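You operate a simulated robot arm through the tools that you are given. There is no shell and no other tool. Be economical: measure what you need, move in short steps, check, and stop when the job is done.

Carry out the task below with a simulated robot arm. There is one attempt and no reset: what you move stays moved.

## Task
Close the lower drawer under the warm plate. Then fetch the slim square mould and set it on the paper strip at the end of the belt. Then put one of the tall round chocolates from the top of the island bench on the shelf by the plugs. Then take the yellow scraper from the top of the island bench and leave it on the yellow sheet. Then open the middle drawer under the trays, take the teal bar from the top of the island bench and put it in the inside of the middle drawer under the trays, then shut the trays. Then fetch the small green tray and set it on the third shelf from the bottom of the tall black shelves. Then put the blue cloth on the counter beside the cool well. Then put the glossy square chocolate on the bench beside the bowl machine away on the top of the island bench. Then take the pot that says "Powder" from the bench beside the bowl machine and leave it on the far end of the paper strip. Then open the middle packing drawer, put the red paper cup on the paper strip at the end of the belt away in the inside of the middle packing drawer and shut the drawer again. Keep to this order. Set down upright: cup.

The check looks at the end state, three seconds after you hand in, the way a careful person would. Anything else that was tipped, shoved, dropped, spilled or broken makes it a failure. Flat cloth is picked up by pressing the open fingertips on it (5 to 10 N) and closing them slowly along it; thin cloth reads only 2 to 8 mm in the jaws.

## Robot
A 7-joint arm with a two-finger gripper on a trunk, on a base that drives. Base frame: it is fixed to the floor where the robot stands at the start and does not move with it; the origin is under the middle of the robot, x ahead of it, y to its left, z up. Readings come in mm, rad, newtons and seconds.
With the tool pointing down near the work surface it reaches from about 160 to 700 mm from the robot's upright axis, wherever it stands. Its first joint turns from -2.897 to 2.897 rad. Places, roughly: blue cloth (7x11x3 cm) [100, -2900, 900]; brown cup, green glaze cup [0, -3250, 1000]; counter beside the cool well [-100, 1000, 900]; far end of the paper strip (36x15 cm) [-2280, -2420, 1020]; glossy square chocolate (3x3x2 cm) [0, -3100, 900]; inside of the middle drawer under the trays [1100, 100, 400]; inside of the middle packing drawer [-2900, -100, 700]; lower drawer under the warm plate [500, 200, 600]; middle drawer under the trays [1100, 0, 500]; middle packing drawer [-2900, -100, 800]; paper strip at the end of the belt [-2400, -2600, 1000]; red paper cup (5x5x3 cm) [-2500, -2500, 1000]; shelf by the plugs [-3400, -3100, 600]; slim square mould (13x6x3 cm) [1600, -1100, 500]; small green tray [-750, -1500, 750]; tall round chocolate (3x3x3 cm) [-800, -900, 800]; tall round chocolate (4x4x3 cm) [-500, -1100, 800]; teal bar [-1000, -1000, 750]; third shelf of the tall black shelves [-1900, -6100, 1000]; top of the island bench [-900, -1100, 800]; yellow scraper (11x8x3 cm) [-700, -1000, 800]; yellow sheet (19x15x1 cm) [-1100, -800, 800]. Payload 1.71 kg.
The TCP is the grasp point between the finger pads, 20 mm short of the fingertips. In the tool frame z runs along the fingers and y along their closing line. Largest opening 96 mm; the body of the gripper starts 113 mm behind the TCP.
Orientation is that of the tool frame in the base frame, as [roll, pitch, yaw] about the fixed x, y, z axes, in that order (R = Rz(yaw) Ry(pitch) Rx(roll)). With the fingers straight down and closing along the base's y, the tool's x points along the base's -x, its y along +y and its z along -z.

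## Interface
- The arm moves only by the tool drive_tool. Its argument "plan" is a list of rows, each a list of 7 numbers: the shift along the tool's x, y, z in cm, then the turn, a rotation vector about the tool's x, y, z in rad, then the opening, from 0 (shut) to 1 (fully open). In form: [[tx, ty, tz, rx, ry, rz, gripper], ...]. A call has 1 to 10 rows; each row shifts and turns the commanded pose from where the row before left it, along the tool's axes as they then stand. A row lasts 0.2 s, in which the tool goes at most 50 mm and 0.15 rad; a call with a longer step from one row to the next is refused whole, and so is a gripper value outside its range. A pose out of reach is approached as far as the arm can. The call stops where the force on the tool passes 40 N (or 10 N more than at its start, if that is more) or the arm is blocked; 0.2 s more then pass. Each finger travels about 153 mm/s and halts on what it meets, pressing with about 33 N; the grip force reading is that of the motor and also rises with nothing between the fingers. The clock runs only during rows and for 0.2 s after the last one: add rows that do not move to give the fingers time. It gives the time, the measured TCP pose, the force on the tool (base axes), the opening and the grip force at its end, in the units of the frame above (readings bear some noise), with the torque about the TCP (base axes, N m) and any sound that the robot's microphone picked up.
- Cameras (640 x 400 px; columns grow to the right, rows downward): "scene" is now at [24.8, 134.8, 1553.3]; the picture's right is [-0.40, -0.92, 0.01], its down [-0.86, 0.37, -0.35] and it looks along [0.32, -0.14, -0.94] (base axes); focal length 214 px, centre (320, 200). "wrist" rides on the gripper at [66, 14, -145] in the tool frame; the picture's right is [-0.21, 0.98, 0.00], its down [-0.88, -0.18, -0.45] and it looks along [-0.44, -0.09, 0.90] (tool axes); focal length 275 px, centre (320, 200).
- grab_frame(camera): a new picture of that camera. No time passes.
- slide_trunk(by): slides the trunk up (or, below 0, down) by that many mm; the arm and the scene camera ride with it, the base frame stays. It gives what a move gives, with no picture.
- steer(legs): drives the robot by 1 to 6 legs, each [ahead, turn to the left] in mm and rad, along the robot's own axes; the way and the turn of a leg run together, so that a leg with both is an arc; at most 1500 mm and 3.142 rad a leg. The arm and the cameras ride along, it lands a little off, and it stops where it bumps. It gives what a move gives.
- head_to(pan, tilt): turns the head with the scene camera to pan (to the left, within 2.705 rad either way) and tilt (down, from -0.506 to 1.204), counted from straight ahead of the robot. It gives what a move gives.
- locate(camera, pixels): for up to 12 pixels [column, row] of the newest picture of that camera ("zoom" is the newest enlarged one), the place [x, y, z] in the base frame of the surface seen there, good to about 2 mm, but the place of the scene camera against the robot may be out by one fixed shift of up to 12 mm in any direction. No time passes.
- inspect(camera, box): a new picture of the part [left, top, right, bottom] of that camera's present view, enlarged. No time passes.
- job_done(): hands the job in; it is judged then, once.

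Keep the steps short. Do not move on a guess: measure, check each grasp and each placing, and mend mistakes. In all there are 371 turns and 316 pictures (those below and enlarged ones count). Leave the gripper open and the arm clear of the work at the hand-in unless told otherwise, and finish with a single line.

The tools are called after "Request:" as a command line: name --pt "numbers of a row" for each row, then --argument value for the rest, lists and objects as JSON in quotes. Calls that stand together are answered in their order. drive_tool: Moves the arm, as the interface text tells. Its arguments: {"type":"object","properties":{"plan":{"type":"array"}},"required":["plan"]} The other tools are called the same way: slide_trunk (by) slides the trunk up or down; steer (legs) drives the base; head_to (pan, tilt) turns the head that bears the scene camera; grab_frame (camera) takes a picture; locate (camera, pixels) gives the place of the surface under pixels of a picture; inspect (camera, box) takes an enlarged picture of a part of a camera's view; job_done () hands the job in.

At the start:

```text
clock: 0.0
eef_pos: [226.7, -387.1, 1165.5]
ee_rot: [3.14, -0.002, -3.141]
force: [0.1, -0.8, 1.0]
ft_torque: [0.02, -0.03, -0.01]
gripper_width: 95.6
grasp_force: 0.0
trunk travel left (down, up): [-175.0, 211.0]
robot x, y, heading: [-0.9, 0.1, 0.003]
head pan, tilt: [-0.408, 1.201]
```

scene: 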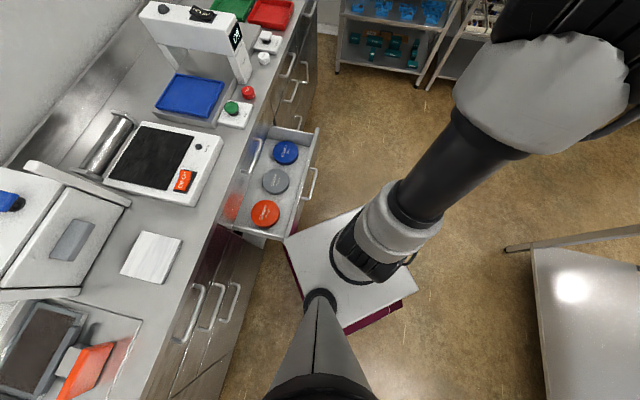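
wrist: 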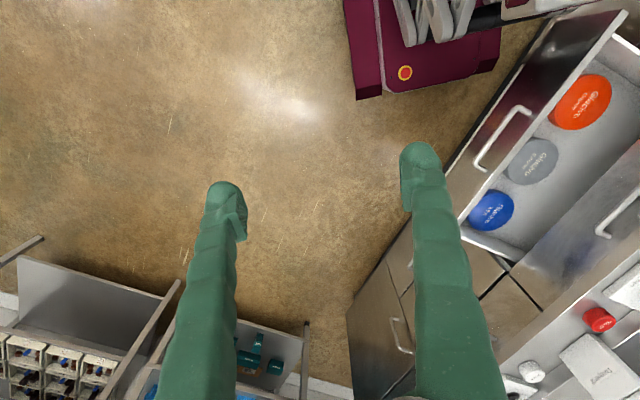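

I see an open drawer with three lids at (270,185) in the scene picture. I'll measure points on it.

Request:
locate --camera "scene" --pixels '[[318, 130], [297, 238], [310, 182], [272, 130], [222, 222], [275, 180], [205, 310], [240, 150], [300, 230], [314, 150]]'

Request:
inspect --camera "scene" --box '[180, 60, 380, 260]'

```text
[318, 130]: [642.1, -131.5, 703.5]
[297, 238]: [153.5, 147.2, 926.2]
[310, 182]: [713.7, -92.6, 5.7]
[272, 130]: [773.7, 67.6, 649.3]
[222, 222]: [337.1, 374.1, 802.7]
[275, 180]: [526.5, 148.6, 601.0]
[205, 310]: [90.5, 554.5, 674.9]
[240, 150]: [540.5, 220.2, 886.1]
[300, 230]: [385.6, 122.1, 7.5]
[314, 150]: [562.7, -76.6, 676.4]
```

```text
2.00 times, centred on (280, 160) of scene
```

zoom: 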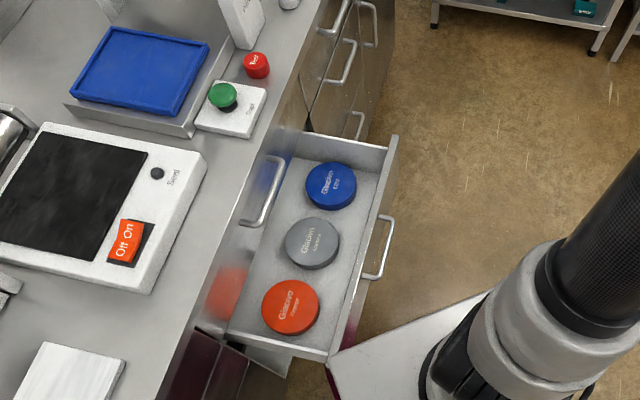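

I'll measure the drawer front, handle and counter edge on the zoom.

Request:
locate --camera "zoom" --pixels '[[393, 140], [332, 355], [389, 220], [368, 276], [388, 245], [290, 130], [160, 370], [240, 222], [270, 160], [360, 250], [375, 190], [342, 310]]'

Request:
head_to --pan 0.0 --tilt 0.6

Request:
grab_frame --camera "scene"

```text
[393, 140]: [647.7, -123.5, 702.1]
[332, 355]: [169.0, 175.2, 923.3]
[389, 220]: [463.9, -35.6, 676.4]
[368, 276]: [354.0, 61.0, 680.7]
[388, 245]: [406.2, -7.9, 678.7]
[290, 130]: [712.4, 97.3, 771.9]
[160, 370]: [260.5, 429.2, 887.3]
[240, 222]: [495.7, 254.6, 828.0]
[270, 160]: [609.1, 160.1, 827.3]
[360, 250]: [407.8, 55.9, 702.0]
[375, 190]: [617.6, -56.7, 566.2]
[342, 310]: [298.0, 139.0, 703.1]
```

```text
clock: 1.0
eef_pos: [209.3, -385.8, 1169.2]
ee_rot: [-3.14, 0.016, -3.141]
force: [-0.6, -0.9, -0.5]
ft_torque: [0.0, -0.02, -0.02]
gripper_width: 96.1
grasp_force: 0.2
trunk travel left (down, up): [-175.0, 211.0]
robot x, y, heading: [0.6, -1.5, -0.002]
head pan, tilt: [0.0, 0.6]
```

```text
312 pictures are left
```

scene: 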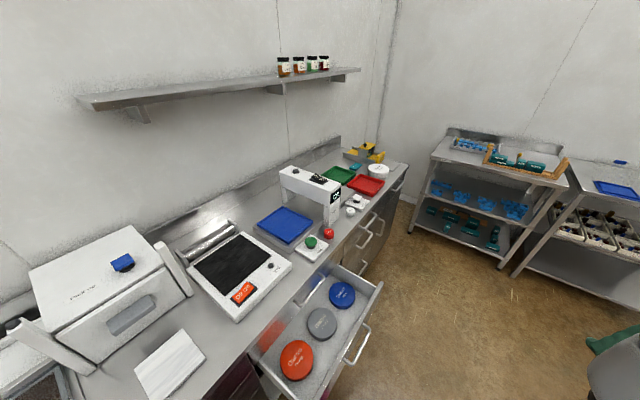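

The counter runs at about -37°; the drawer is roughly 245 mm open. Before moving I'll look around to learn the layout.

Request:
head_to --pan -1.3 --tilt 0.5

Request:
grab_frame --camera "scene"

Request:
head_to --pan -2.6 --tilt 0.5

Request:
grab_frame --camera "scene"

Request:
head_to --pan 2.4 --tilt 0.5

Request:
grab_frame --camera "scene"

Request:
head_to --pan 1.2 --tilt 0.6

Request:
grab_frame --camera "scene"

```text
clock: 2.5
eef_pos: [208.0, -385.5, 1168.8]
ee_rot: [-3.14, 0.015, -3.141]
force: [0.5, -0.3, -0.5]
ft_torque: [-0.01, 0.03, 0.01]
gripper_width: 95.9
grasp_force: 0.1
trunk travel left (down, up): [-175.0, 211.0]
robot x, y, heading: [3.5, 0.7, -0.001]
head pan, tilt: [-1.3, 0.499]
```

```text
311 pictures are left
```

scene: 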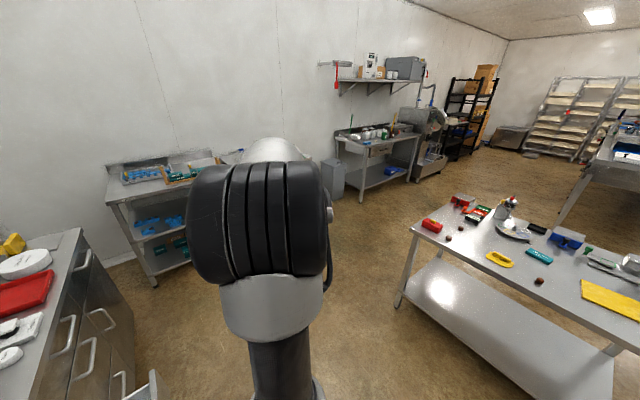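

```text
clock: 3.9
eef_pos: [208.1, -385.4, 1169.1]
ee_rot: [-3.14, 0.013, 3.14]
force: [1.0, 0.3, 0.9]
ft_torque: [0.04, 0.0, -0.04]
gripper_width: 95.8
grasp_force: 0.1
trunk travel left (down, up): [-175.0, 211.0]
robot x, y, heading: [2.3, 1.6, -0.005]
head pan, tilt: [-2.601, 0.499]
```

```text
310 pictures are left
```

scene: 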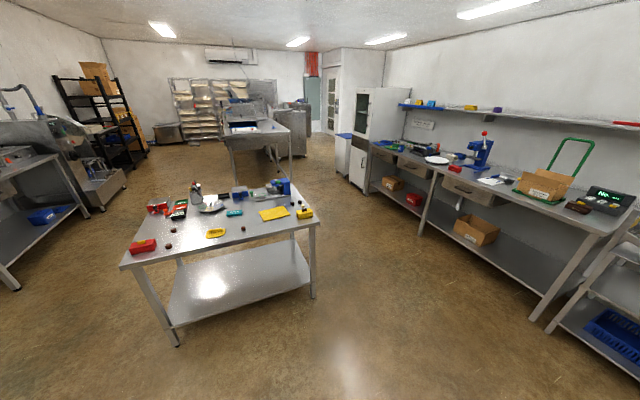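

```text
clock: 7.9
eef_pos: [208.1, -385.2, 1169.4]
ee_rot: [-3.141, 0.014, 3.14]
force: [0.1, -0.8, 1.0]
ft_torque: [0.02, 0.02, 0.02]
gripper_width: 96.1
grasp_force: 0.0
trunk travel left (down, up): [-175.0, 211.0]
robot x, y, heading: [3.5, 0.2, 0.004]
head pan, tilt: [2.4, 0.499]
```

```text
309 pictures are left
```

scene: 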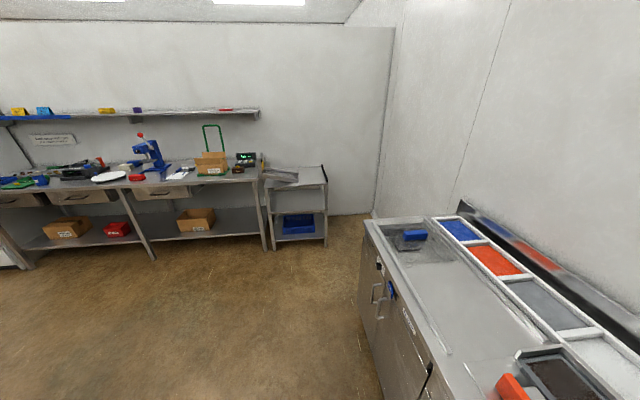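

```text
clock: 9.3
eef_pos: [209.3, -386.2, 1169.3]
ee_rot: [-3.14, 0.013, -3.141]
force: [-1.3, 0.1, 0.4]
ft_torque: [0.03, 0.05, 0.0]
gripper_width: 96.1
grasp_force: 0.1
trunk travel left (down, up): [-175.0, 211.0]
robot x, y, heading: [4.2, 0.7, -0.001]
head pan, tilt: [1.201, 0.6]
```

```text
308 pictures are left
```

scene: 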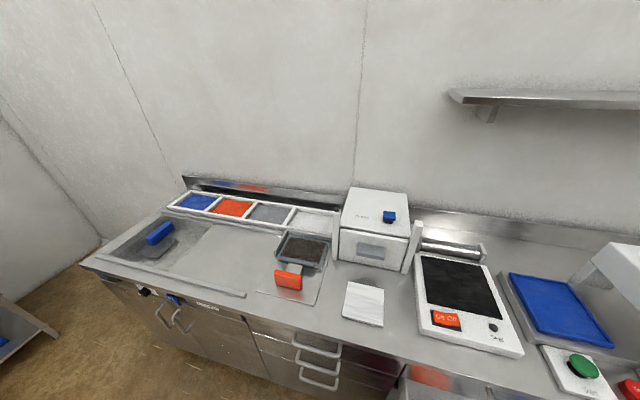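

Layout is clear. I'll drive to a spot facing the drawer: turn right, go 350 mm alongside, then turn to face the counter.

Request:
steer --legs '[[0, -1.044], [350, 0], [0, 1.971]]'

Request:
head_to --pan 0.0 --tilt 0.9

Request:
grab_frame --camera "scene"

```text
clock: 20.4
eef_pos: [614.9, -362.1, 1168.6]
ee_rot: [-3.14, 0.016, -2.208]
force: [-0.1, 0.2, 0.0]
ft_torque: [0.01, 0.0, 0.01]
gripper_width: 96.0
grasp_force: 0.0
trunk travel left (down, up): [-175.0, 211.0]
robot x, y, heading: [187.8, -305.0, 0.937]
head pan, tilt: [1.201, 0.6]
```

```text
clock: 21.8
eef_pos: [604.2, -375.2, 1172.9]
ee_rot: [-3.14, 0.031, -2.205]
force: [-0.1, 0.0, 0.0]
ft_torque: [-0.01, 0.02, 0.03]
gripper_width: 95.9
grasp_force: 0.1
trunk travel left (down, up): [-175.0, 211.0]
robot x, y, heading: [182.8, -304.7, 0.938]
head pan, tilt: [0.0, 0.901]
```

```text
307 pictures are left
```

scene: 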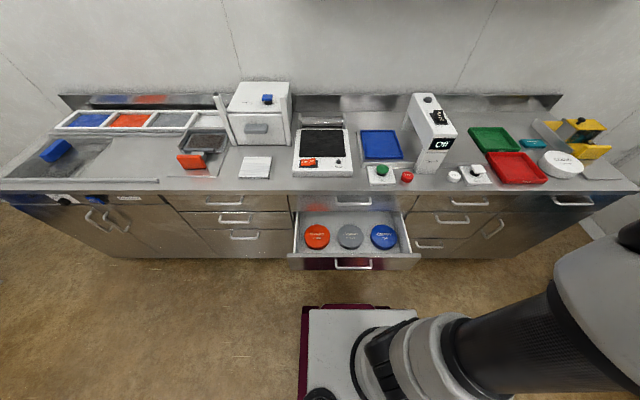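

Facing the counter squarely. I'll measure the drawer front.

Request:
locate --camera "scene" --pixels '[[287, 257], [419, 256], [335, 266], [371, 266], [310, 265], [400, 264], [289, 200], [417, 200], [335, 203], [370, 203], [310, 270], [353, 210]]'

```text
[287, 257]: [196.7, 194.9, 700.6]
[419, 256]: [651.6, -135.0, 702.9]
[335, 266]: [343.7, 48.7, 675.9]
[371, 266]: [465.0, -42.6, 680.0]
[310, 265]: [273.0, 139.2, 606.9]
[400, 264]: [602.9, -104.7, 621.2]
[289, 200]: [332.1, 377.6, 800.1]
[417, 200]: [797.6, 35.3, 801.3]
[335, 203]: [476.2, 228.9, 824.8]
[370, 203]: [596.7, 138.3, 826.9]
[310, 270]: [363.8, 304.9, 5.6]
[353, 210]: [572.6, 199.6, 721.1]
```

Handle is straight ahead at about 378 mm, panel at 410, closed at about 637. I lower the trunk, shut the fingers, and carry the tool to the left of the handle.

Request:
slide_trunk --by -170

Request:
drive_tool --pt "-1 4.8 0 0 0 0 0" --pt "-1 4.8 0 0 0 0 0" --pt "-1 4.8 0 0 0 0 0" --pt "-1 4.8 0 0 0 0 0" --pt "-1 4.8 0 0 0 0 0" --pt "-1 4.8 0 0 0 0 0" --pt "-1 4.8 0 0 0 0 0" --pt "-1 4.8 0 0 0 0 0" --pt "-1 4.8 0 0 0 0 0" --pt "-1 4.8 0 0 0 0 0"

Request:
drive_tool --pt "0 4 0 0 -0.13 0 0" --pt "0 0 0 0 -0.15 0 0" --pt "0 0 0 0 -0.15 0 0" --pt "0 0 0 0 -0.15 0 0" --pt "0 0 0 0 -0.15 0 0" --pt "0 0 0 0 0 0 0"

```text
clock: 23.7
eef_pos: [603.9, -376.2, 1001.7]
ee_rot: [-3.138, 0.031, -2.205]
force: [-1.0, -0.3, 0.1]
ft_torque: [-0.01, -0.01, -0.03]
gripper_width: 96.0
grasp_force: 0.1
trunk travel left (down, up): [-5.0, 381.0]
robot x, y, heading: [188.3, -303.7, 0.934]
head pan, tilt: [0.0, 0.901]
```

```text
clock: 25.9
eef_pos: [278.5, -10.6, 1003.7]
ee_rot: [3.141, 0.031, -2.207]
force: [-0.4, -1.4, -0.3]
ft_torque: [0.14, -0.08, 0.04]
gripper_width: 0.2
grasp_force: 29.7
trunk travel left (down, up): [-5.0, 381.0]
robot x, y, heading: [184.4, -306.4, 0.935]
head pan, tilt: [0.0, 0.901]
```

```text
clock: 27.3
eef_pos: [239.4, -1.5, 1005.3]
ee_rot: [-3.134, 0.773, -2.208]
force: [0.1, 0.3, -0.2]
ft_torque: [0.02, 0.02, 0.03]
gripper_width: 0.1
grasp_force: 29.8
trunk travel left (down, up): [-5.0, 381.0]
robot x, y, heading: [184.4, -308.5, 0.939]
head pan, tilt: [0.0, 0.901]
```

Tool is tilted 0.77 rad, at 277 mm forward and 135 mm left. I lower it straight to z≈664 in front of the panel.

Request:
drive_tool --pt "3.4 0 3.5 0 0 0 0" --pt "3.4 0 3.5 0 0 0 0" --pt "3.4 0 3.5 0 0 0 0" --pt "3.4 0 3.5 0 0 0 0" --pt "3.4 0 3.5 0 0 0 0" --pt "3.4 0 3.5 0 0 0 0" --pt "3.4 0 3.5 0 0 0 0" --pt "0 0 0 0 0 0 0"

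Request:
grab_frame --camera "scene"

```text
clock: 28.0
eef_pos: [236.5, 40.8, 967.0]
ee_rot: [2.981, 0.779, -2.315]
force: [1.0, -0.3, -0.2]
ft_torque: [0.01, 0.0, 0.03]
gripper_width: 0.0
grasp_force: 29.3
out of reach, approached as far as the arm can: row 1, 2, 3
trunk travel left (down, up): [-5.0, 381.0]
robot x, y, heading: [186.0, -306.6, 0.933]
head pan, tilt: [0.0, 0.901]
stopped in row 3: the arm was blocked; the commanded pose is now the measured one
```

```text
306 pictures are left
```

scene: 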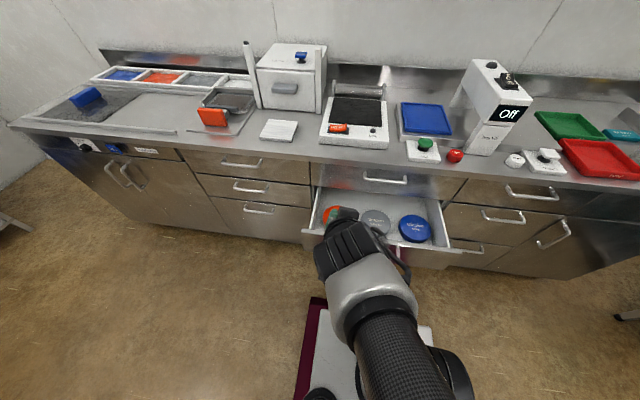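

The arm is folded too tightly here. I back the base up 220 mm to get room, then extend the tool.

Request:
steer --legs '[[-220, 0]]'

Request:
drive_tool --pt "-3.5 0 3.4 0.04 0 -0.04 0" --pt "-3.5 0 3.4 0.04 0 -0.04 0" --pt "-3.5 0 3.4 0 0 0 0" --pt "-3.5 0 3.4 0 0 0 0" --pt "0 0 0 0 0 0 0"

```text
clock: 29.7
eef_pos: [114.0, -128.0, 957.5]
ee_rot: [2.989, 0.74, -2.321]
force: [-0.4, -2.3, -8.5]
ft_torque: [0.86, -0.48, 0.02]
gripper_width: 0.1
grasp_force: 29.6
trunk travel left (down, up): [-5.0, 381.0]
robot x, y, heading: [56.8, -484.7, 0.933]
head pan, tilt: [0.0, 0.901]
```

```text
clock: 30.2
eef_pos: [39.6, -144.4, 944.9]
ee_rot: [3.133, 0.769, -1.954]
force: [-0.6, -0.3, 0.6]
ft_torque: [-0.01, -0.05, 0.0]
gripper_width: 0.0
grasp_force: 29.6
trunk travel left (down, up): [-5.0, 381.0]
robot x, y, heading: [56.1, -484.7, 0.939]
head pan, tilt: [0.0, 0.901]
stopped in row 2: the arm was blocked; the commanded pose is now the measured one
```

Blocked again with no contact force; I look at the arm.

Request:
head_to --pan 0.0 --tilt 1.2

Request:
grab_frame --camera "scene"

Request:
grab_frame --camera "wrist"

```text
clock: 31.1
eef_pos: [41.2, -140.7, 942.8]
ee_rot: [3.139, 0.764, -1.947]
force: [-0.5, -0.3, 0.5]
ft_torque: [-0.03, 0.02, 0.01]
gripper_width: 0.1
grasp_force: 29.6
trunk travel left (down, up): [-5.0, 381.0]
robot x, y, heading: [59.9, -486.6, 0.941]
head pan, tilt: [0.0, 1.201]
```

```text
305 pictures are left
```

scene: 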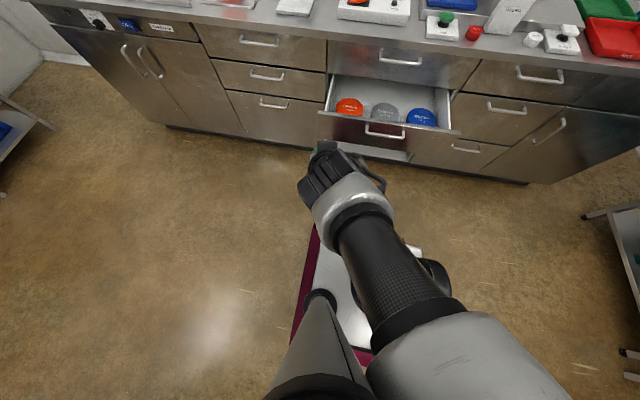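

```text
304 pictures are left
```

wrist: 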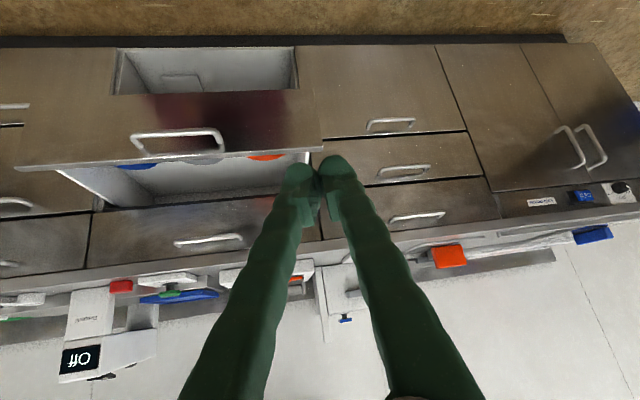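

I straighten the yaw and move forward more gently.

Request:
drive_tool --pt "-2.1 -0.75 2.0 0.045 0 0.047 0" --pt "-2.1 -0.75 2.0 0.045 0 0.047 0" --pt "-2.1 -0.75 2.0 0.045 0 0.047 0" --pt "-2.1 -0.5 2.0 0.045 0 0.047 0" --pt "-2.1 -0.5 2.0 0 0 0 0" --pt "-2.1 0 2.0 0 0 0 0" --pt "-2.1 0 2.0 0 0 0 0" --pt "0 0 0 0 0 0 0"

```text
clock: 31.6
eef_pos: [46.0, -133.8, 955.2]
ee_rot: [3.125, 0.816, -1.954]
force: [-0.8, 0.1, -1.0]
ft_torque: [-0.01, -0.02, -0.03]
gripper_width: 0.1
grasp_force: 29.0
trunk travel left (down, up): [-5.0, 381.0]
robot x, y, heading: [55.7, -483.7, 0.936]
head pan, tilt: [0.0, 1.201]
stopped in row 2: the arm was blocked; the commanded pose is now the measured one
```

Still blocked, probably at a joint limit. I undo the tilt while rising.

Request:
drive_tool --pt "-1.5 0 -1.5 0 0.1 0 0" --pt "-1.5 0 -1.5 0 0.12 0 0" --pt "-1.5 0 -1.5 0 0.14 0 0" --pt "-1 0 -2 0 0.14 0 0" --pt "-1 0 -2 0 0.14 0 0" --pt "-0.5 0 -2 0 0.14 0 0" --pt "0 0 0 0 0 0 0"

```text
clock: 32.1
eef_pos: [9.9, -190.1, 899.3]
ee_rot: [-2.936, 0.519, -1.636]
force: [0.1, -0.3, -0.8]
ft_torque: [0.02, 0.02, 0.01]
gripper_width: 0.0
grasp_force: 29.3
trunk travel left (down, up): [-5.0, 381.0]
robot x, y, heading: [56.5, -483.3, 0.938]
head pan, tilt: [0.0, 1.201]
stopped in row 2: the arm was blocked; the commanded pose is now the measured one
```

The tool moved oddly. I try a plain small rise with no turning to see how it responds.

Request:
drive_tool --pt "0 0 0 0 0 0 0" --pt "0 0 -1 0 0 0 0" --pt "0 0 -1 0 0 0 0" --pt "0 0 -1 0 0 0 0" --pt "0 0 0 0 0 0 0" --pt "0 0 0 0 0 0 0"

Request:
grab_frame --camera "scene"

```text
clock: 33.5
eef_pos: [10.4, -191.1, 899.5]
ee_rot: [-2.936, 0.518, -1.636]
force: [0.6, -0.2, -0.9]
ft_torque: [0.04, 0.01, 0.01]
gripper_width: 0.0
grasp_force: 29.5
out of reach, approached as far as the arm can: row 2, 3, 4
trunk travel left (down, up): [-5.0, 381.0]
robot x, y, heading: [55.5, -483.5, 0.935]
head pan, tilt: [0.0, 1.201]
```

```text
303 pictures are left
```

scene: 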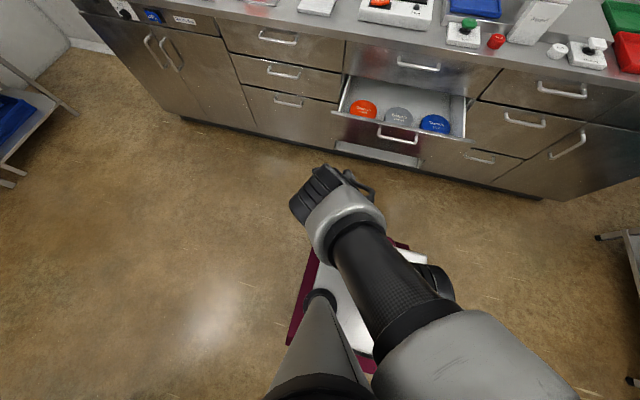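

The arm is folded to its limit because the hand is near and high. I move forward and down to unfold it.

Request:
drive_tool --pt "-1.5 0 2.5 0 0 0 0" --pt "-1.5 -0.5 2.5 0 0 0 0" --pt "-1.5 -0.5 2.5 0 0 0 0" --pt "-1.5 -0.5 2.5 0 0 0 0" --pt "-1.5 -0.5 2.5 0 0 0 0" --pt "0 0 0 0 0 0 0"

```text
clock: 34.0
eef_pos: [53.1, -159.0, 936.1]
ee_rot: [-2.886, 0.686, -1.676]
force: [0.9, -0.2, -0.1]
ft_torque: [0.02, 0.02, 0.03]
gripper_width: 0.0
grasp_force: 29.6
out of reach, approached as far as the arm can: row 1
trunk travel left (down, up): [-5.0, 381.0]
robot x, y, heading: [55.3, -485.8, 0.93]
head pan, tilt: [0.0, 1.201]
stopped in row 2: the arm was blocked; the commanded pose is now the measured one
```

Try a slow, purely forward move in 1 cm rows.

Request:
drive_tool --pt "0 0 0 0 0 0 0" --pt "-0.4 -0.6 0.4 0 0 0 0" --pt "-0.4 -0.6 0.4 0 0 0 0" --pt "-0.4 -0.6 0.4 0 0 0 0" --pt "-0.4 -0.6 0.4 0 0 0 0" --pt "-0.4 -0.6 0.4 0 0 0 0" --pt "-0.4 -0.6 0.4 0 0 0 0" --pt "0 0 0 0 0 0 0" --pt "0 0 0 0 0 0 0"

```text
clock: 36.0
eef_pos: [52.6, -159.2, 934.1]
ee_rot: [-2.882, 0.68, -1.672]
force: [0.3, 0.5, -0.3]
ft_torque: [0.02, -0.02, -0.01]
gripper_width: 0.1
grasp_force: 29.7
out of reach, approached as far as the arm can: row 2, 3, 4, 5, 6, 7
trunk travel left (down, up): [-5.0, 381.0]
robot x, y, heading: [59.7, -485.9, 0.933]
head pan, tilt: [0.0, 1.201]
```

Tilting outward while folded runs a wrist limit. I take the tilt out slowly in place.

Request:
drive_tool --pt "0 0 0 0 0.06 0 0" --pt "0 0 0 0 0.06 0 0" --pt "0 0 0 0 0.06 0 0" --pt "0 0 0 0 0.06 0 0" --pt "0 0 0 0 0.06 0 0" --pt "0 0 0 0 0.06 0 0" --pt "0 0 0 0 0.06 0 0" --pt "0 0 0 0 0.06 0 0" --pt "0 0 0 0 0.06 0 0" --pt "0 0 0 0 0.06 0 0"

```text
clock: 37.0
eef_pos: [68.9, -213.2, 911.8]
ee_rot: [-2.767, 0.448, -1.654]
force: [-0.6, 0.1, 0.4]
ft_torque: [0.0, -0.03, 0.03]
gripper_width: 0.0
grasp_force: 29.2
trunk travel left (down, up): [-5.0, 381.0]
robot x, y, heading: [55.5, -480.9, 0.936]
head pan, tilt: [0.0, 1.201]
stopped in row 5: the arm was blocked; the commanded pose is now the measured one
```

Tool axis now leans about 0.57 rad outward to the right. I rotate it back to vertical with the matching tool-frame turn.

Request:
drive_tool --pt "0 0 0 0 0 0 0" --pt "0 0 0 -0.035 0.046 0 0" --pt "0 0 0 -0.035 0.046 0 0" --pt "0 0 0 -0.035 0.046 0 0" --pt "0 0 0 -0.035 0.046 0 0" --pt "0 0 0 -0.035 0.046 0 0" --pt "0 0 0 -0.035 0.046 0 0" --pt "0 0 0 -0.035 0.046 0 0" --pt "0 0 0 -0.035 0.046 0 0" --pt "0 0 0 0 0 0 0"

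```text
clock: 38.0
eef_pos: [52.6, -236.8, 897.4]
ee_rot: [-2.739, 0.298, -1.514]
force: [0.6, 0.0, -0.9]
ft_torque: [-0.02, 0.02, 0.04]
gripper_width: 0.0
grasp_force: 29.3
out of reach, approached as far as the arm can: row 2
trunk travel left (down, up): [-5.0, 381.0]
robot x, y, heading: [55.5, -484.1, 0.934]
head pan, tilt: [0.0, 1.201]
stopped in row 4: the arm was blocked; the commanded pose is now the measured one
```

I go forward along the robot's heading without turning, to unfold.

Request:
drive_tool --pt "0 0 0 0 0 0 0" --pt "-0.7 -0.5 0.45 0 0 0 0" --pt "-0.7 -0.5 0.45 0 0 0 0" --pt "-1.5 -1.0 0.9 0 0 0 0" --pt "-1.5 -1.0 0.9 0 0 0 0" --pt "-1.5 -1.0 0.9 0 0 0 0" --pt "-1.5 -1.0 0.9 0 0 0 0" --pt "-1.5 -1.0 0.9 0 0 0 0" --pt "0 0 0 0 0 0 0"

Request:
grab_frame --camera "scene"

```text
clock: 39.3
eef_pos: [87.0, -215.6, 917.9]
ee_rot: [-2.62, 0.367, -1.456]
force: [-0.6, -0.1, -0.1]
ft_torque: [0.04, -0.01, -0.01]
gripper_width: 0.0
grasp_force: 29.0
out of reach, approached as far as the arm can: row 2, 3, 4
trunk travel left (down, up): [-5.0, 381.0]
robot x, y, heading: [55.2, -482.9, 0.937]
head pan, tilt: [0.0, 1.201]
stopped in row 6: the arm was blocked; the commanded pose is now the measured one
```

```text
302 pictures are left
```

scene: 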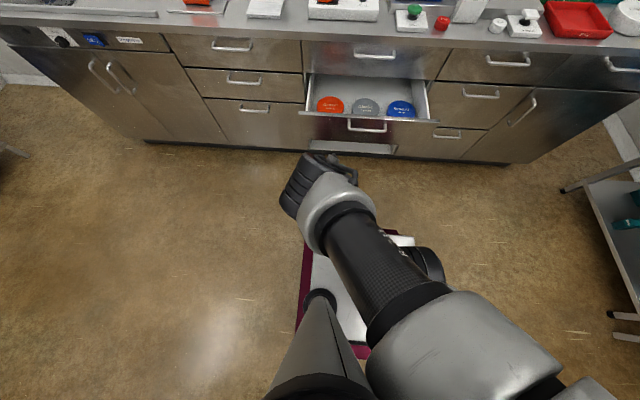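

I try heading back toward the right-hand start area while righting the tool.

Request:
drive_tool --pt "1.27 -1.5 0.3 0 0 0 0" --pt "1.27 -1.5 0.3 -0.05 0.038 0 0" --pt "1.27 -1.5 0.3 -0.05 0.038 0 0" --pt "1.27 -1.5 0.3 -0.05 0.038 0 0" --pt "1.27 -1.5 0.3 -0.05 0.038 0 0" --pt "1.27 -1.5 0.3 -0.05 0.038 0 0" --pt "1.27 -1.5 0.3 -0.05 0.038 0 0" --pt "1.27 -1.5 0.3 -0.05 0.038 0 0" --pt "1.27 -1.5 0.3 -0.05 0.038 0 0" --pt "1.27 -1.5 0.3 0 0 0 0"

```text
clock: 40.0
eef_pos: [67.7, -227.7, 905.8]
ee_rot: [-2.604, 0.206, -1.261]
force: [-0.4, -0.4, -0.4]
ft_torque: [-0.04, 0.02, -0.01]
gripper_width: 0.1
grasp_force: 29.9
out of reach, approached as far as the arm can: row 1, 2
trunk travel left (down, up): [-5.0, 381.0]
robot x, y, heading: [57.6, -484.7, 0.935]
head pan, tilt: [0.0, 1.201]
stopped in row 3: the arm was blocked; the commanded pose is now the measured one
```

I test one direction at a time: straight down in 2 cm rows.

Request:
drive_tool --pt "0.4 1.0 1.7 0 0 0 0" --pt "0.4 1.0 1.7 0 0 0 0" --pt "0.4 1.0 1.7 0 0 0 0" --pt "0.4 1.0 1.7 0 0 0 0" --pt "0.4 1.0 1.7 0 0 0 0" --pt "0 0 0 0 0 0 0"

Request:
grab_frame --camera "wrist"

```text
clock: 41.5
eef_pos: [68.3, -229.1, 906.2]
ee_rot: [-2.604, 0.202, -1.262]
force: [1.0, -0.2, 0.2]
ft_torque: [0.0, -0.01, 0.0]
gripper_width: 0.0
grasp_force: 29.2
out of reach, approached as far as the arm can: row 1, 2, 3, 4, 5
trunk travel left (down, up): [-5.0, 381.0]
robot x, y, heading: [54.7, -484.1, 0.936]
head pan, tilt: [0.0, 1.201]
```

```text
301 pictures are left
```

wrist: 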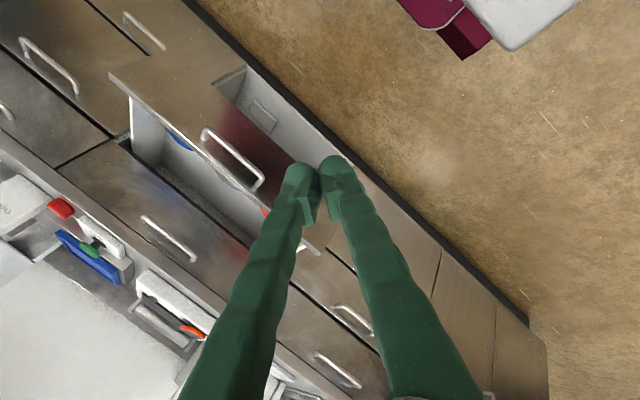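

No motion downward. I try upward instead.

Request:
drive_tool --pt "-0.8 -2.0 -3.4 0 0 0 0" --pt "-0.8 -2.0 -3.4 0 0 0 0" --pt "-0.8 -2.0 -3.4 0 0 0 0" --pt "-0.8 -2.0 -3.4 0 0 0 0" --pt "-0.8 -2.0 -3.4 0 0 0 0" --pt "-0.8 -2.0 -3.4 0 0 0 0" --pt "-0.8 -2.0 -3.4 0 0 0 0" --pt "0 0 0 0 0 0 0"

```text
clock: 42.5
eef_pos: [106.0, -255.0, 987.4]
ee_rot: [-2.694, -0.021, -1.334]
force: [-0.7, -0.6, 0.3]
ft_torque: [-0.03, -0.05, -0.01]
gripper_width: 0.1
grasp_force: 29.4
trunk travel left (down, up): [-5.0, 381.0]
robot x, y, heading: [60.4, -477.7, 0.935]
head pan, tilt: [0.0, 1.201]
stopped in row 5: the arm was blocked; the commanded pose is now the measured one
```

Rising works. I keep rising and remove the remaining lean.

Request:
drive_tool --pt "0 -0.8 -1.8 0 0 0 0" --pt "0 -0.8 -1.8 -0.05 0 0 0" --pt "0 -0.7 -1.8 -0.05 0 0 0" --pt "0 -0.6 -1.8 -0.05 0 0 0" --pt "0 -0.5 -1.8 -0.05 0 0 0" --pt "0 -0.4 -1.8 -0.05 0 0 0" --pt "0 -0.3 -1.8 -0.05 0 0 0" --pt "0 -0.2 -1.8 -0.05 0 0 0" --pt "0 0 -1.8 -0.05 0 0 0" --pt "0 0 0 0 0 0 0"

```text
clock: 44.7
eef_pos: [98.8, -255.7, 1158.4]
ee_rot: [-3.094, -0.02, -1.334]
force: [0.2, -0.6, -0.4]
ft_torque: [0.02, 0.05, -0.02]
gripper_width: 0.0
grasp_force: 29.6
trunk travel left (down, up): [-5.0, 381.0]
robot x, y, heading: [56.6, -478.1, 0.936]
head pan, tilt: [0.0, 1.201]
```

Full control is back. Now I turn the yaw back in line and extend forward with the tool vertical.

Request:
drive_tool --pt "0 0 0 -0.045 0 0.1 0" --pt "0 0 0 0 0 0.11 0" --pt "0 0 0 0 0 0.11 0" --pt "0 0 0 0 0 0.11 0" --pt "0 0 0 0 0 0.11 0" --pt "0 0 0 0 0 0.11 0" --pt "0 0 0 0 0 0.11 0" --pt "0 0 0 0 0 0.11 0" --pt "0 0 0 0 0 0 0"

Request:
drive_tool --pt "-3 0 0 0 0 0 0" --pt "-3 0 0 0 0 0 0" --pt "-3 0 0 0 0 0 0" --pt "-3 0 0 0 0 0 0" --pt "-3 0 0 0 0 0 0" --pt "-3 0 0 0 0 0 0" --pt "-3 0 0 0 0 0 0" --pt "-3 0 0 0 0 0 0" --pt "-3 0 0 0 0 0 0" --pt "0 0 0 0 0 0 0"

Request:
drive_tool --pt "0 1 4 0 0 0 0" --pt "0 1 4 0 0 0 0" --pt "0 1 4 0 0 0 0" --pt "0 1 4 0 0 0 0" --pt "0 1 4 0 0 0 0" --pt "0 0 4 0 0 0 0" --pt "0 0 4 0 0 0 0" --pt "0 0 4 0 0 0 0" --pt "0 0 0 0 0 0 0"

```text
clock: 46.7
eef_pos: [96.9, -255.4, 1157.9]
ee_rot: [-3.128, -0.007, -2.204]
force: [-0.2, 0.1, -0.1]
ft_torque: [0.0, 0.0, 0.02]
gripper_width: 0.0
grasp_force: 29.4
trunk travel left (down, up): [-5.0, 381.0]
robot x, y, heading: [55.7, -481.4, 0.937]
head pan, tilt: [0.0, 1.201]
```

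```text
clock: 48.9
eef_pos: [257.0, -36.8, 1156.4]
ee_rot: [-3.126, -0.006, -2.202]
force: [0.1, -0.4, -0.4]
ft_torque: [-0.04, 0.03, 0.01]
gripper_width: 0.0
grasp_force: 29.4
trunk travel left (down, up): [-5.0, 381.0]
robot x, y, heading: [56.5, -482.4, 0.941]
head pan, tilt: [0.0, 1.201]
```

```text
clock: 50.9
eef_pos: [221.0, -13.3, 834.1]
ee_rot: [-3.128, -0.005, -2.203]
force: [-0.4, -0.3, -0.6]
ft_torque: [-0.04, 0.02, 0.03]
gripper_width: 0.0
grasp_force: 29.9
trunk travel left (down, up): [-5.0, 381.0]
robot x, y, heading: [57.1, -475.0, 0.934]
head pan, tilt: [0.0, 1.201]
```

Tool is 475 mm forward, 145 mm left, z 834; panel is about 628 mm forward. I tilt by 0.6 and lower.

Request:
drive_tool --pt "0 0 0 0 -0.1 0 0" --pt "0 0 0 0 -0.1 0 0" --pt "0 0 0 0 -0.1 0 0" --pt "0 0 0 0 -0.1 0 0" --pt "0 0 0 0 -0.1 0 0" --pt "0 0 0 0 -0.1 0 0" --pt "1.7 0 2.48 0 0 0 0" --pt "1.7 0 2.48 0 0 0 0" --pt "1.7 0 2.48 0 0 0 0" --pt "0 0 0 0 0 0 0"

```text
clock: 53.1
eef_pos: [221.9, -15.6, 744.1]
ee_rot: [-3.127, 0.595, -2.193]
force: [0.0, -0.6, 0.9]
ft_torque: [0.02, -0.02, -0.01]
gripper_width: 0.0
grasp_force: 29.6
trunk travel left (down, up): [-5.0, 381.0]
robot x, y, heading: [56.9, -479.2, 0.935]
head pan, tilt: [0.0, 1.201]
```

Works. Lower to z≈655, then move forward to just before the panel.

Request:
drive_tool --pt "1.7 0 2.48 0 0 0 0" --pt "1.7 0 2.48 0 0 0 0" --pt "1.7 0 2.48 0 0 0 0" --pt "-2.5 0 1.7 0 0 0 0" --pt "-2.5 0 1.7 0 0 0 0" --pt "-2.5 0 1.7 0 0 0 0" --pt "0 0 0 0 0 0 0"

Request:
grab_frame --camera "scene"

Request:
grab_frame --camera "wrist"

```text
clock: 54.7
eef_pos: [274.7, 55.1, 656.0]
ee_rot: [-3.123, 0.596, -2.192]
force: [0.7, 0.0, -0.4]
ft_torque: [0.01, 0.02, 0.0]
gripper_width: 0.0
grasp_force: 29.5
trunk travel left (down, up): [-5.0, 381.0]
robot x, y, heading: [58.1, -482.5, 0.938]
head pan, tilt: [0.0, 1.201]
```

```text
300 pictures are left
```

scene: 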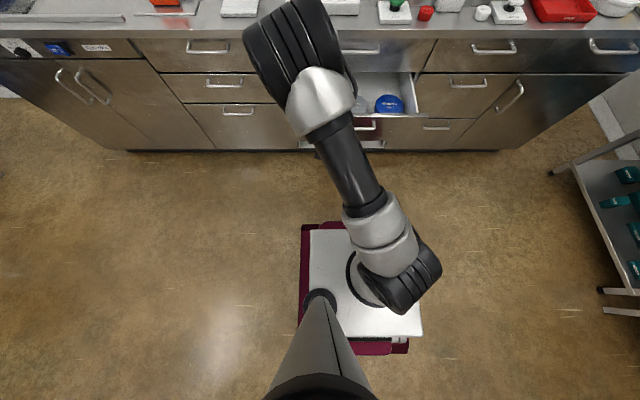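

```text
299 pictures are left
```

wrist: 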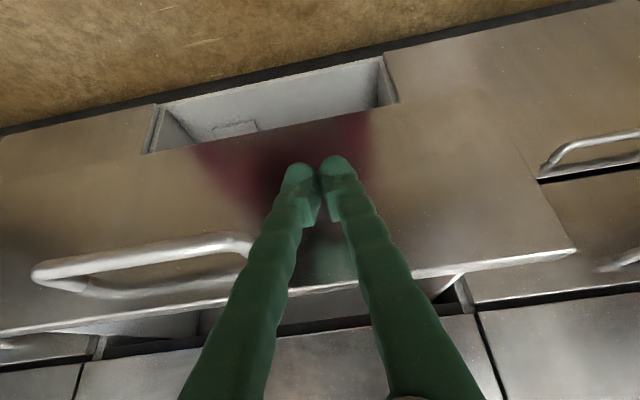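

Fingertips face the panel beside the handle. I drive the base slowly forward to push.

Request:
steer --legs '[[120, 0]]'

Request:
grab_frame --camera "scene"

```text
clock: 56.0
eef_pos: [339.4, 148.4, 661.7]
ee_rot: [-3.125, 0.606, -2.19]
force: [0.1, 0.4, 0.5]
ft_torque: [0.04, 0.01, -0.01]
gripper_width: 0.0
grasp_force: 29.0
trunk travel left (down, up): [-5.0, 381.0]
robot x, y, heading: [127.3, -389.9, 0.936]
head pan, tilt: [0.0, 1.201]
```

```text
298 pictures are left
```

scene: 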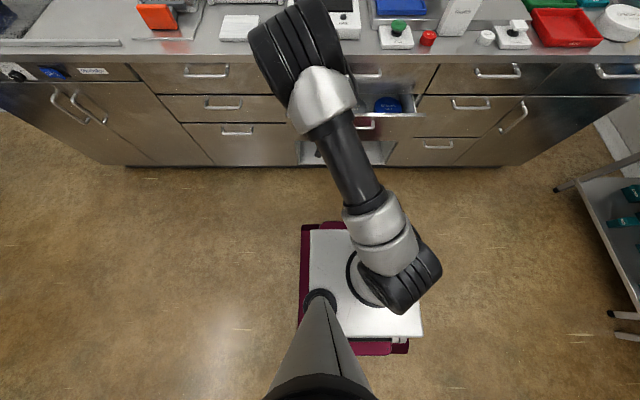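

The drawer follows with little force. I measure its front against the neighbours.

Request:
locate --camera "scene" --pixels '[[375, 127], [414, 114], [366, 73], [453, 108], [240, 133]]'

```text
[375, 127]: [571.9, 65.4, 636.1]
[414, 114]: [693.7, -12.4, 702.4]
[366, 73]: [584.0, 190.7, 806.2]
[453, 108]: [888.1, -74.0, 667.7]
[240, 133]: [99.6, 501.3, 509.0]
```

About 100 mm remain. Drive 90 mm more, then finish with the arm.

Request:
steer --legs '[[90, 0]]'

Request:
drive_tool --pt "-0.83 0 0.56 0 0 0 0" --pt "-0.83 0 0.56 0 0 0 0" --pt "-0.83 0 0.56 0 0 0 0" --pt "-0.83 0 0.56 0 0 0 0" --pt "-0.83 0 0.56 0 0 0 0" --pt "-0.83 0 0.56 0 0 0 0" --pt "0 0 0 0 0 0 0"

Request:
grab_frame --camera "scene"

```text
clock: 57.1
eef_pos: [398.1, 227.4, 653.0]
ee_rot: [-3.124, 0.594, -2.188]
force: [-0.7, -0.4, -0.3]
ft_torque: [0.04, 0.02, -0.02]
gripper_width: 0.0
grasp_force: 29.5
trunk travel left (down, up): [-5.0, 381.0]
robot x, y, heading: [181.7, -314.6, 0.934]
head pan, tilt: [0.0, 1.201]
```

```text
clock: 58.7
eef_pos: [431.3, 274.3, 655.9]
ee_rot: [-3.127, 0.598, -2.189]
force: [-1.2, -1.8, 0.6]
ft_torque: [0.0, 0.07, 0.01]
gripper_width: 0.0
grasp_force: 29.4
trunk travel left (down, up): [-5.0, 381.0]
robot x, y, heading: [180.4, -316.2, 0.931]
head pan, tilt: [0.0, 1.201]
```

```text
297 pictures are left
```

scene: 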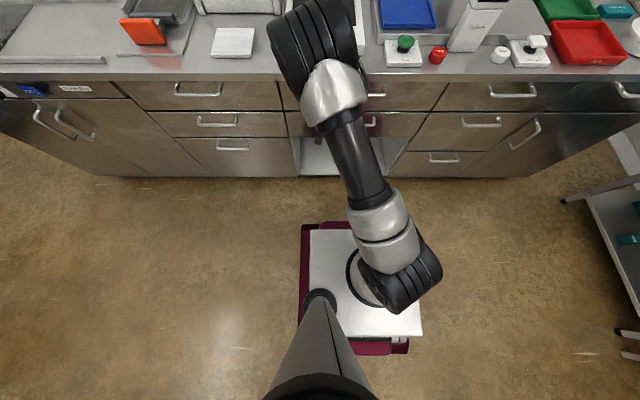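

Nearly closed; a few more small pushes until the force rises.

Request:
drive_tool --pt "-0.42 0 0.28 0 0 0 0" --pt "-0.42 0 0.28 0 0 0 0" --pt "-0.42 0 0.28 0 0 0 0" --pt "-0.42 0 0.28 0 0 0 0" --pt "-0.42 0 0.28 0 0 0 0" --pt "0 0 0 0 0 0 0"

Request:
inspect --camera "scene" --box '[240, 60, 480, 210]'

```text
clock: 59.5
eef_pos: [430.1, 273.0, 656.3]
ee_rot: [-3.122, 0.588, -2.183]
force: [-13.8, -17.8, 17.7]
ft_torque: [-0.55, 0.35, -0.14]
gripper_width: 0.1
grasp_force: 29.4
trunk travel left (down, up): [-5.0, 381.0]
robot x, y, heading: [177.7, -316.8, 0.937]
head pan, tilt: [0.0, 1.201]
stopped in row 3: the force on the tool passed its limit at 41 N (the readings are from after the stop); the commanded pose is now the measured one
```

```text
2.67 times, centred on (360, 135) of scene
```

zoom: 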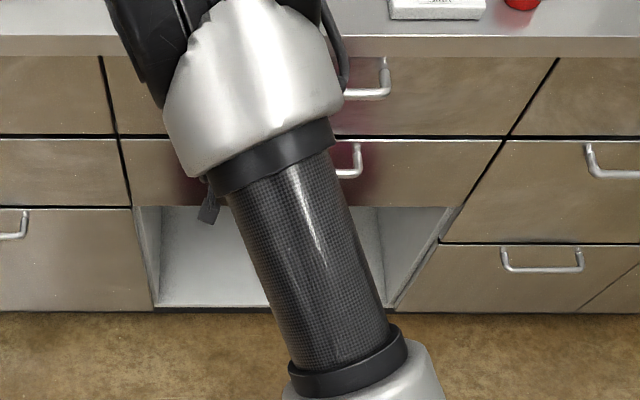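

The drawer is shut against its stop. I retract, right the tool, and rise.

Request:
drive_tool --pt "2.5 0 -1.7 0 0 0 0" --pt "2.5 0 -1.7 0 0 0 0" --pt "2.5 0 -1.7 0 0 0 0" --pt "2.5 0 -1.7 0 0 0 0" --pt "0 0 0 0 0.12 0 0" --pt "0 0 0 0 0.12 0 0" --pt "0 0 0 0 0.12 0 0" --pt "0 0 0 0 0.12 0 0" --pt "0 0 0 0 0.115 0 0" --pt "0 0 0 0 0 0 0.5"

Request:
drive_tool --pt "0 0 -4.5 0 0 0 1" --pt "0 0 -4.5 0 0 0 1" --pt "0 0 -4.5 0 0 0 1" --pt "0 0 -4.5 0 0 0 1" --pt "0 0 -4.5 0 0 0 1" --pt "0 0 -4.5 0 0 0 1" --pt "0 0 -4.5 0 0 0 1" --pt "0 0 -4.5 0 0 0 1" --pt "0 0 0 0 0 0 1"

Request:
head_to --pan -1.2 --tilt 0.4

Request:
grab_frame --camera "scene"

```text
clock: 61.7
eef_pos: [359.0, 174.8, 658.6]
ee_rot: [-3.124, -0.004, -2.198]
force: [-0.2, -0.3, -0.7]
ft_torque: [0.02, 0.02, -0.01]
gripper_width: 48.0
grasp_force: 0.0
trunk travel left (down, up): [-5.0, 381.0]
robot x, y, heading: [179.2, -315.0, 0.94]
head pan, tilt: [0.0, 1.201]
```

```text
clock: 63.7
eef_pos: [357.7, 178.0, 1017.7]
ee_rot: [-3.123, -0.003, -2.197]
force: [-0.2, 0.4, 0.4]
ft_torque: [0.01, 0.0, 0.01]
gripper_width: 95.9
grasp_force: 0.1
trunk travel left (down, up): [-5.0, 381.0]
robot x, y, heading: [179.5, -314.7, 0.936]
head pan, tilt: [0.0, 1.201]
```

```text
clock: 65.1
eef_pos: [356.1, 179.4, 1018.4]
ee_rot: [-3.124, -0.001, -2.198]
force: [-0.4, -1.0, -0.4]
ft_torque: [0.02, -0.01, 0.01]
gripper_width: 96.1
grasp_force: 0.1
trunk travel left (down, up): [-5.0, 381.0]
robot x, y, heading: [177.6, -315.7, 0.936]
head pan, tilt: [-1.201, 0.4]
```

```text
295 pictures are left
```

scene: 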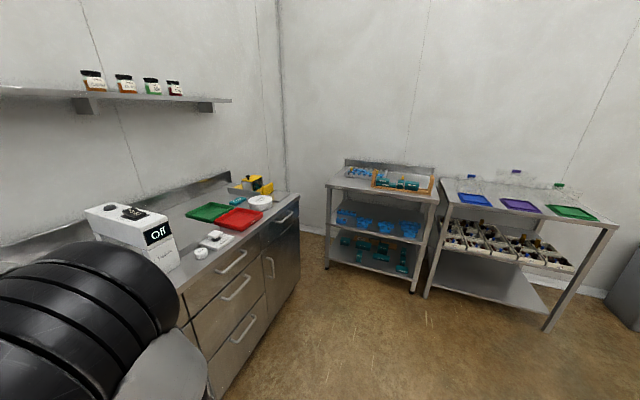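

I see the mould racks at (380,225). I zoom in.

Request:
inspect --camera "scene" --box '[310, 150, 470, 300]'

Request:
inspect --camera "scene" --box '[420, 160, 630, 330]'

Request:
locate --camera "scene" --pixels '[[328, 185], [434, 200], [385, 228], [404, 260], [440, 195], [615, 225], [510, 265], [330, 255]]'

```text
2.67 times, centred on (390, 225) of scene
```

zoom: 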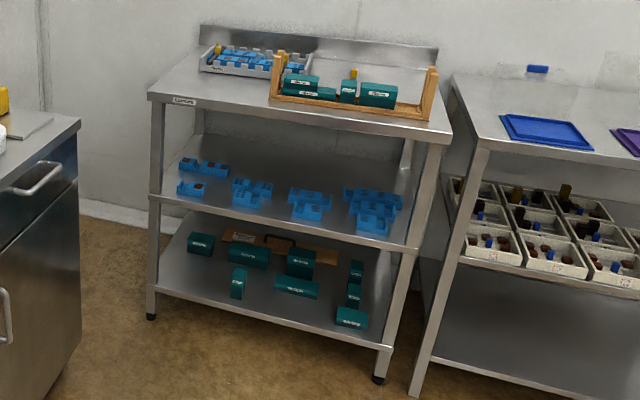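

```text
2.35 times, centred on (525, 245) of scene
```

zoom: 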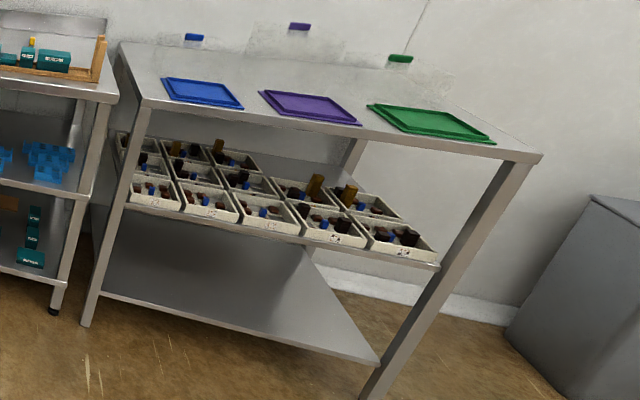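

```text
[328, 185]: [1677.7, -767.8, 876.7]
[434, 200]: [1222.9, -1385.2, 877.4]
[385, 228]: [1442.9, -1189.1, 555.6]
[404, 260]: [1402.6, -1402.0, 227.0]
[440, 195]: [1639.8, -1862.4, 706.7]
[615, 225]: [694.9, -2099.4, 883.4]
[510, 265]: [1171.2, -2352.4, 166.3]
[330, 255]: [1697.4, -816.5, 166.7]
```

The room's axes are turned by -0.635 rad: rack front lies at u≈1806. The blue moulds are on its middle shelf. I drive closer, facing the rack.

Request:
steer --legs '[[0, -1.34], [875, 0], [0, -0.231]]'

Request:
head_to --pan 0.0 --tilt 0.85

Request:
grab_frame --camera "scene"

Request:
grab_frame --camera "wrist"

```text
clock: 74.9
eef_pos: [1492.1, -811.0, 1017.6]
ee_rot: [-3.125, -0.001, 2.541]
force: [-0.3, -0.4, -0.1]
ft_torque: [-0.01, -0.01, 0.0]
gripper_width: 96.0
grasp_force: 0.1
trunk travel left (down, up): [-5.0, 381.0]
robot x, y, heading: [997.8, -641.3, -0.609]
head pan, tilt: [-1.201, 0.4]
```

```text
clock: 76.3
eef_pos: [1478.7, -802.4, 1025.8]
ee_rot: [-3.124, 0.013, 2.541]
force: [0.1, 0.6, 0.7]
ft_torque: [0.02, 0.05, -0.01]
gripper_width: 95.8
grasp_force: 0.0
trunk travel left (down, up): [-5.0, 381.0]
robot x, y, heading: [994.5, -646.8, -0.609]
head pan, tilt: [0.0, 0.85]
```

```text
292 pictures are left
```

scene: 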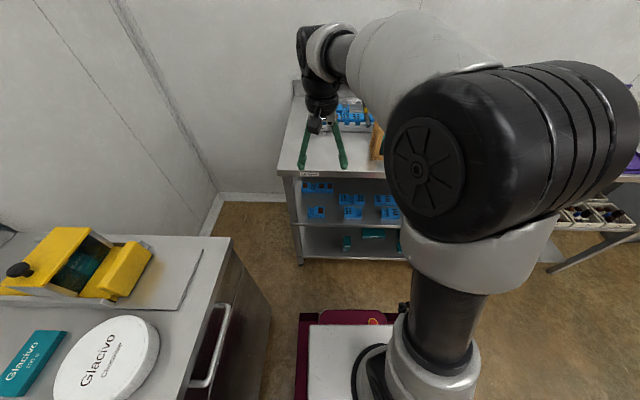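

```text
291 pictures are left
```

wrist: 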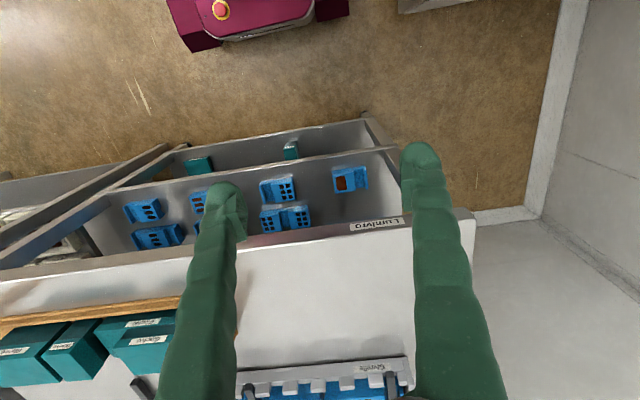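

I zoom on the middle shelf in both views.

Request:
inspect --camera "scene" --box '[280, 165, 420, 265]'

Request:
inspect --camera "wrist" --box '[100, 130, 420, 280]'

```text
4.00 times, centred on (350, 215) of scene
```

zoom: 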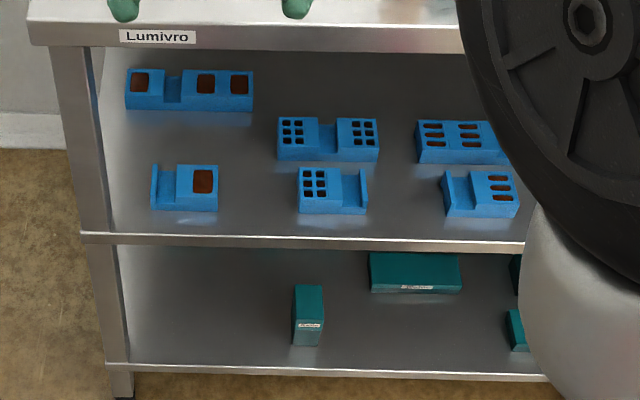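

```text
2.00 times, centred on (260, 205) of wrist
```

zoom: 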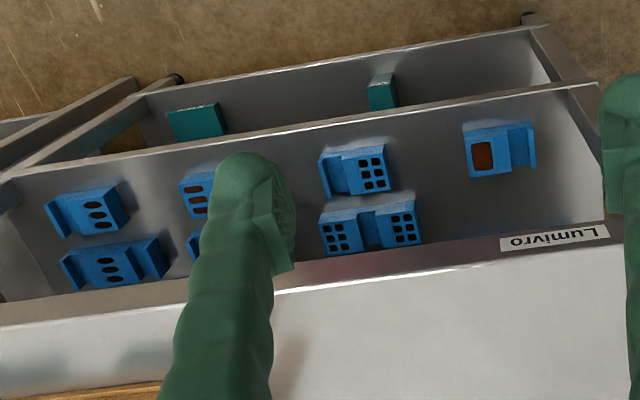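

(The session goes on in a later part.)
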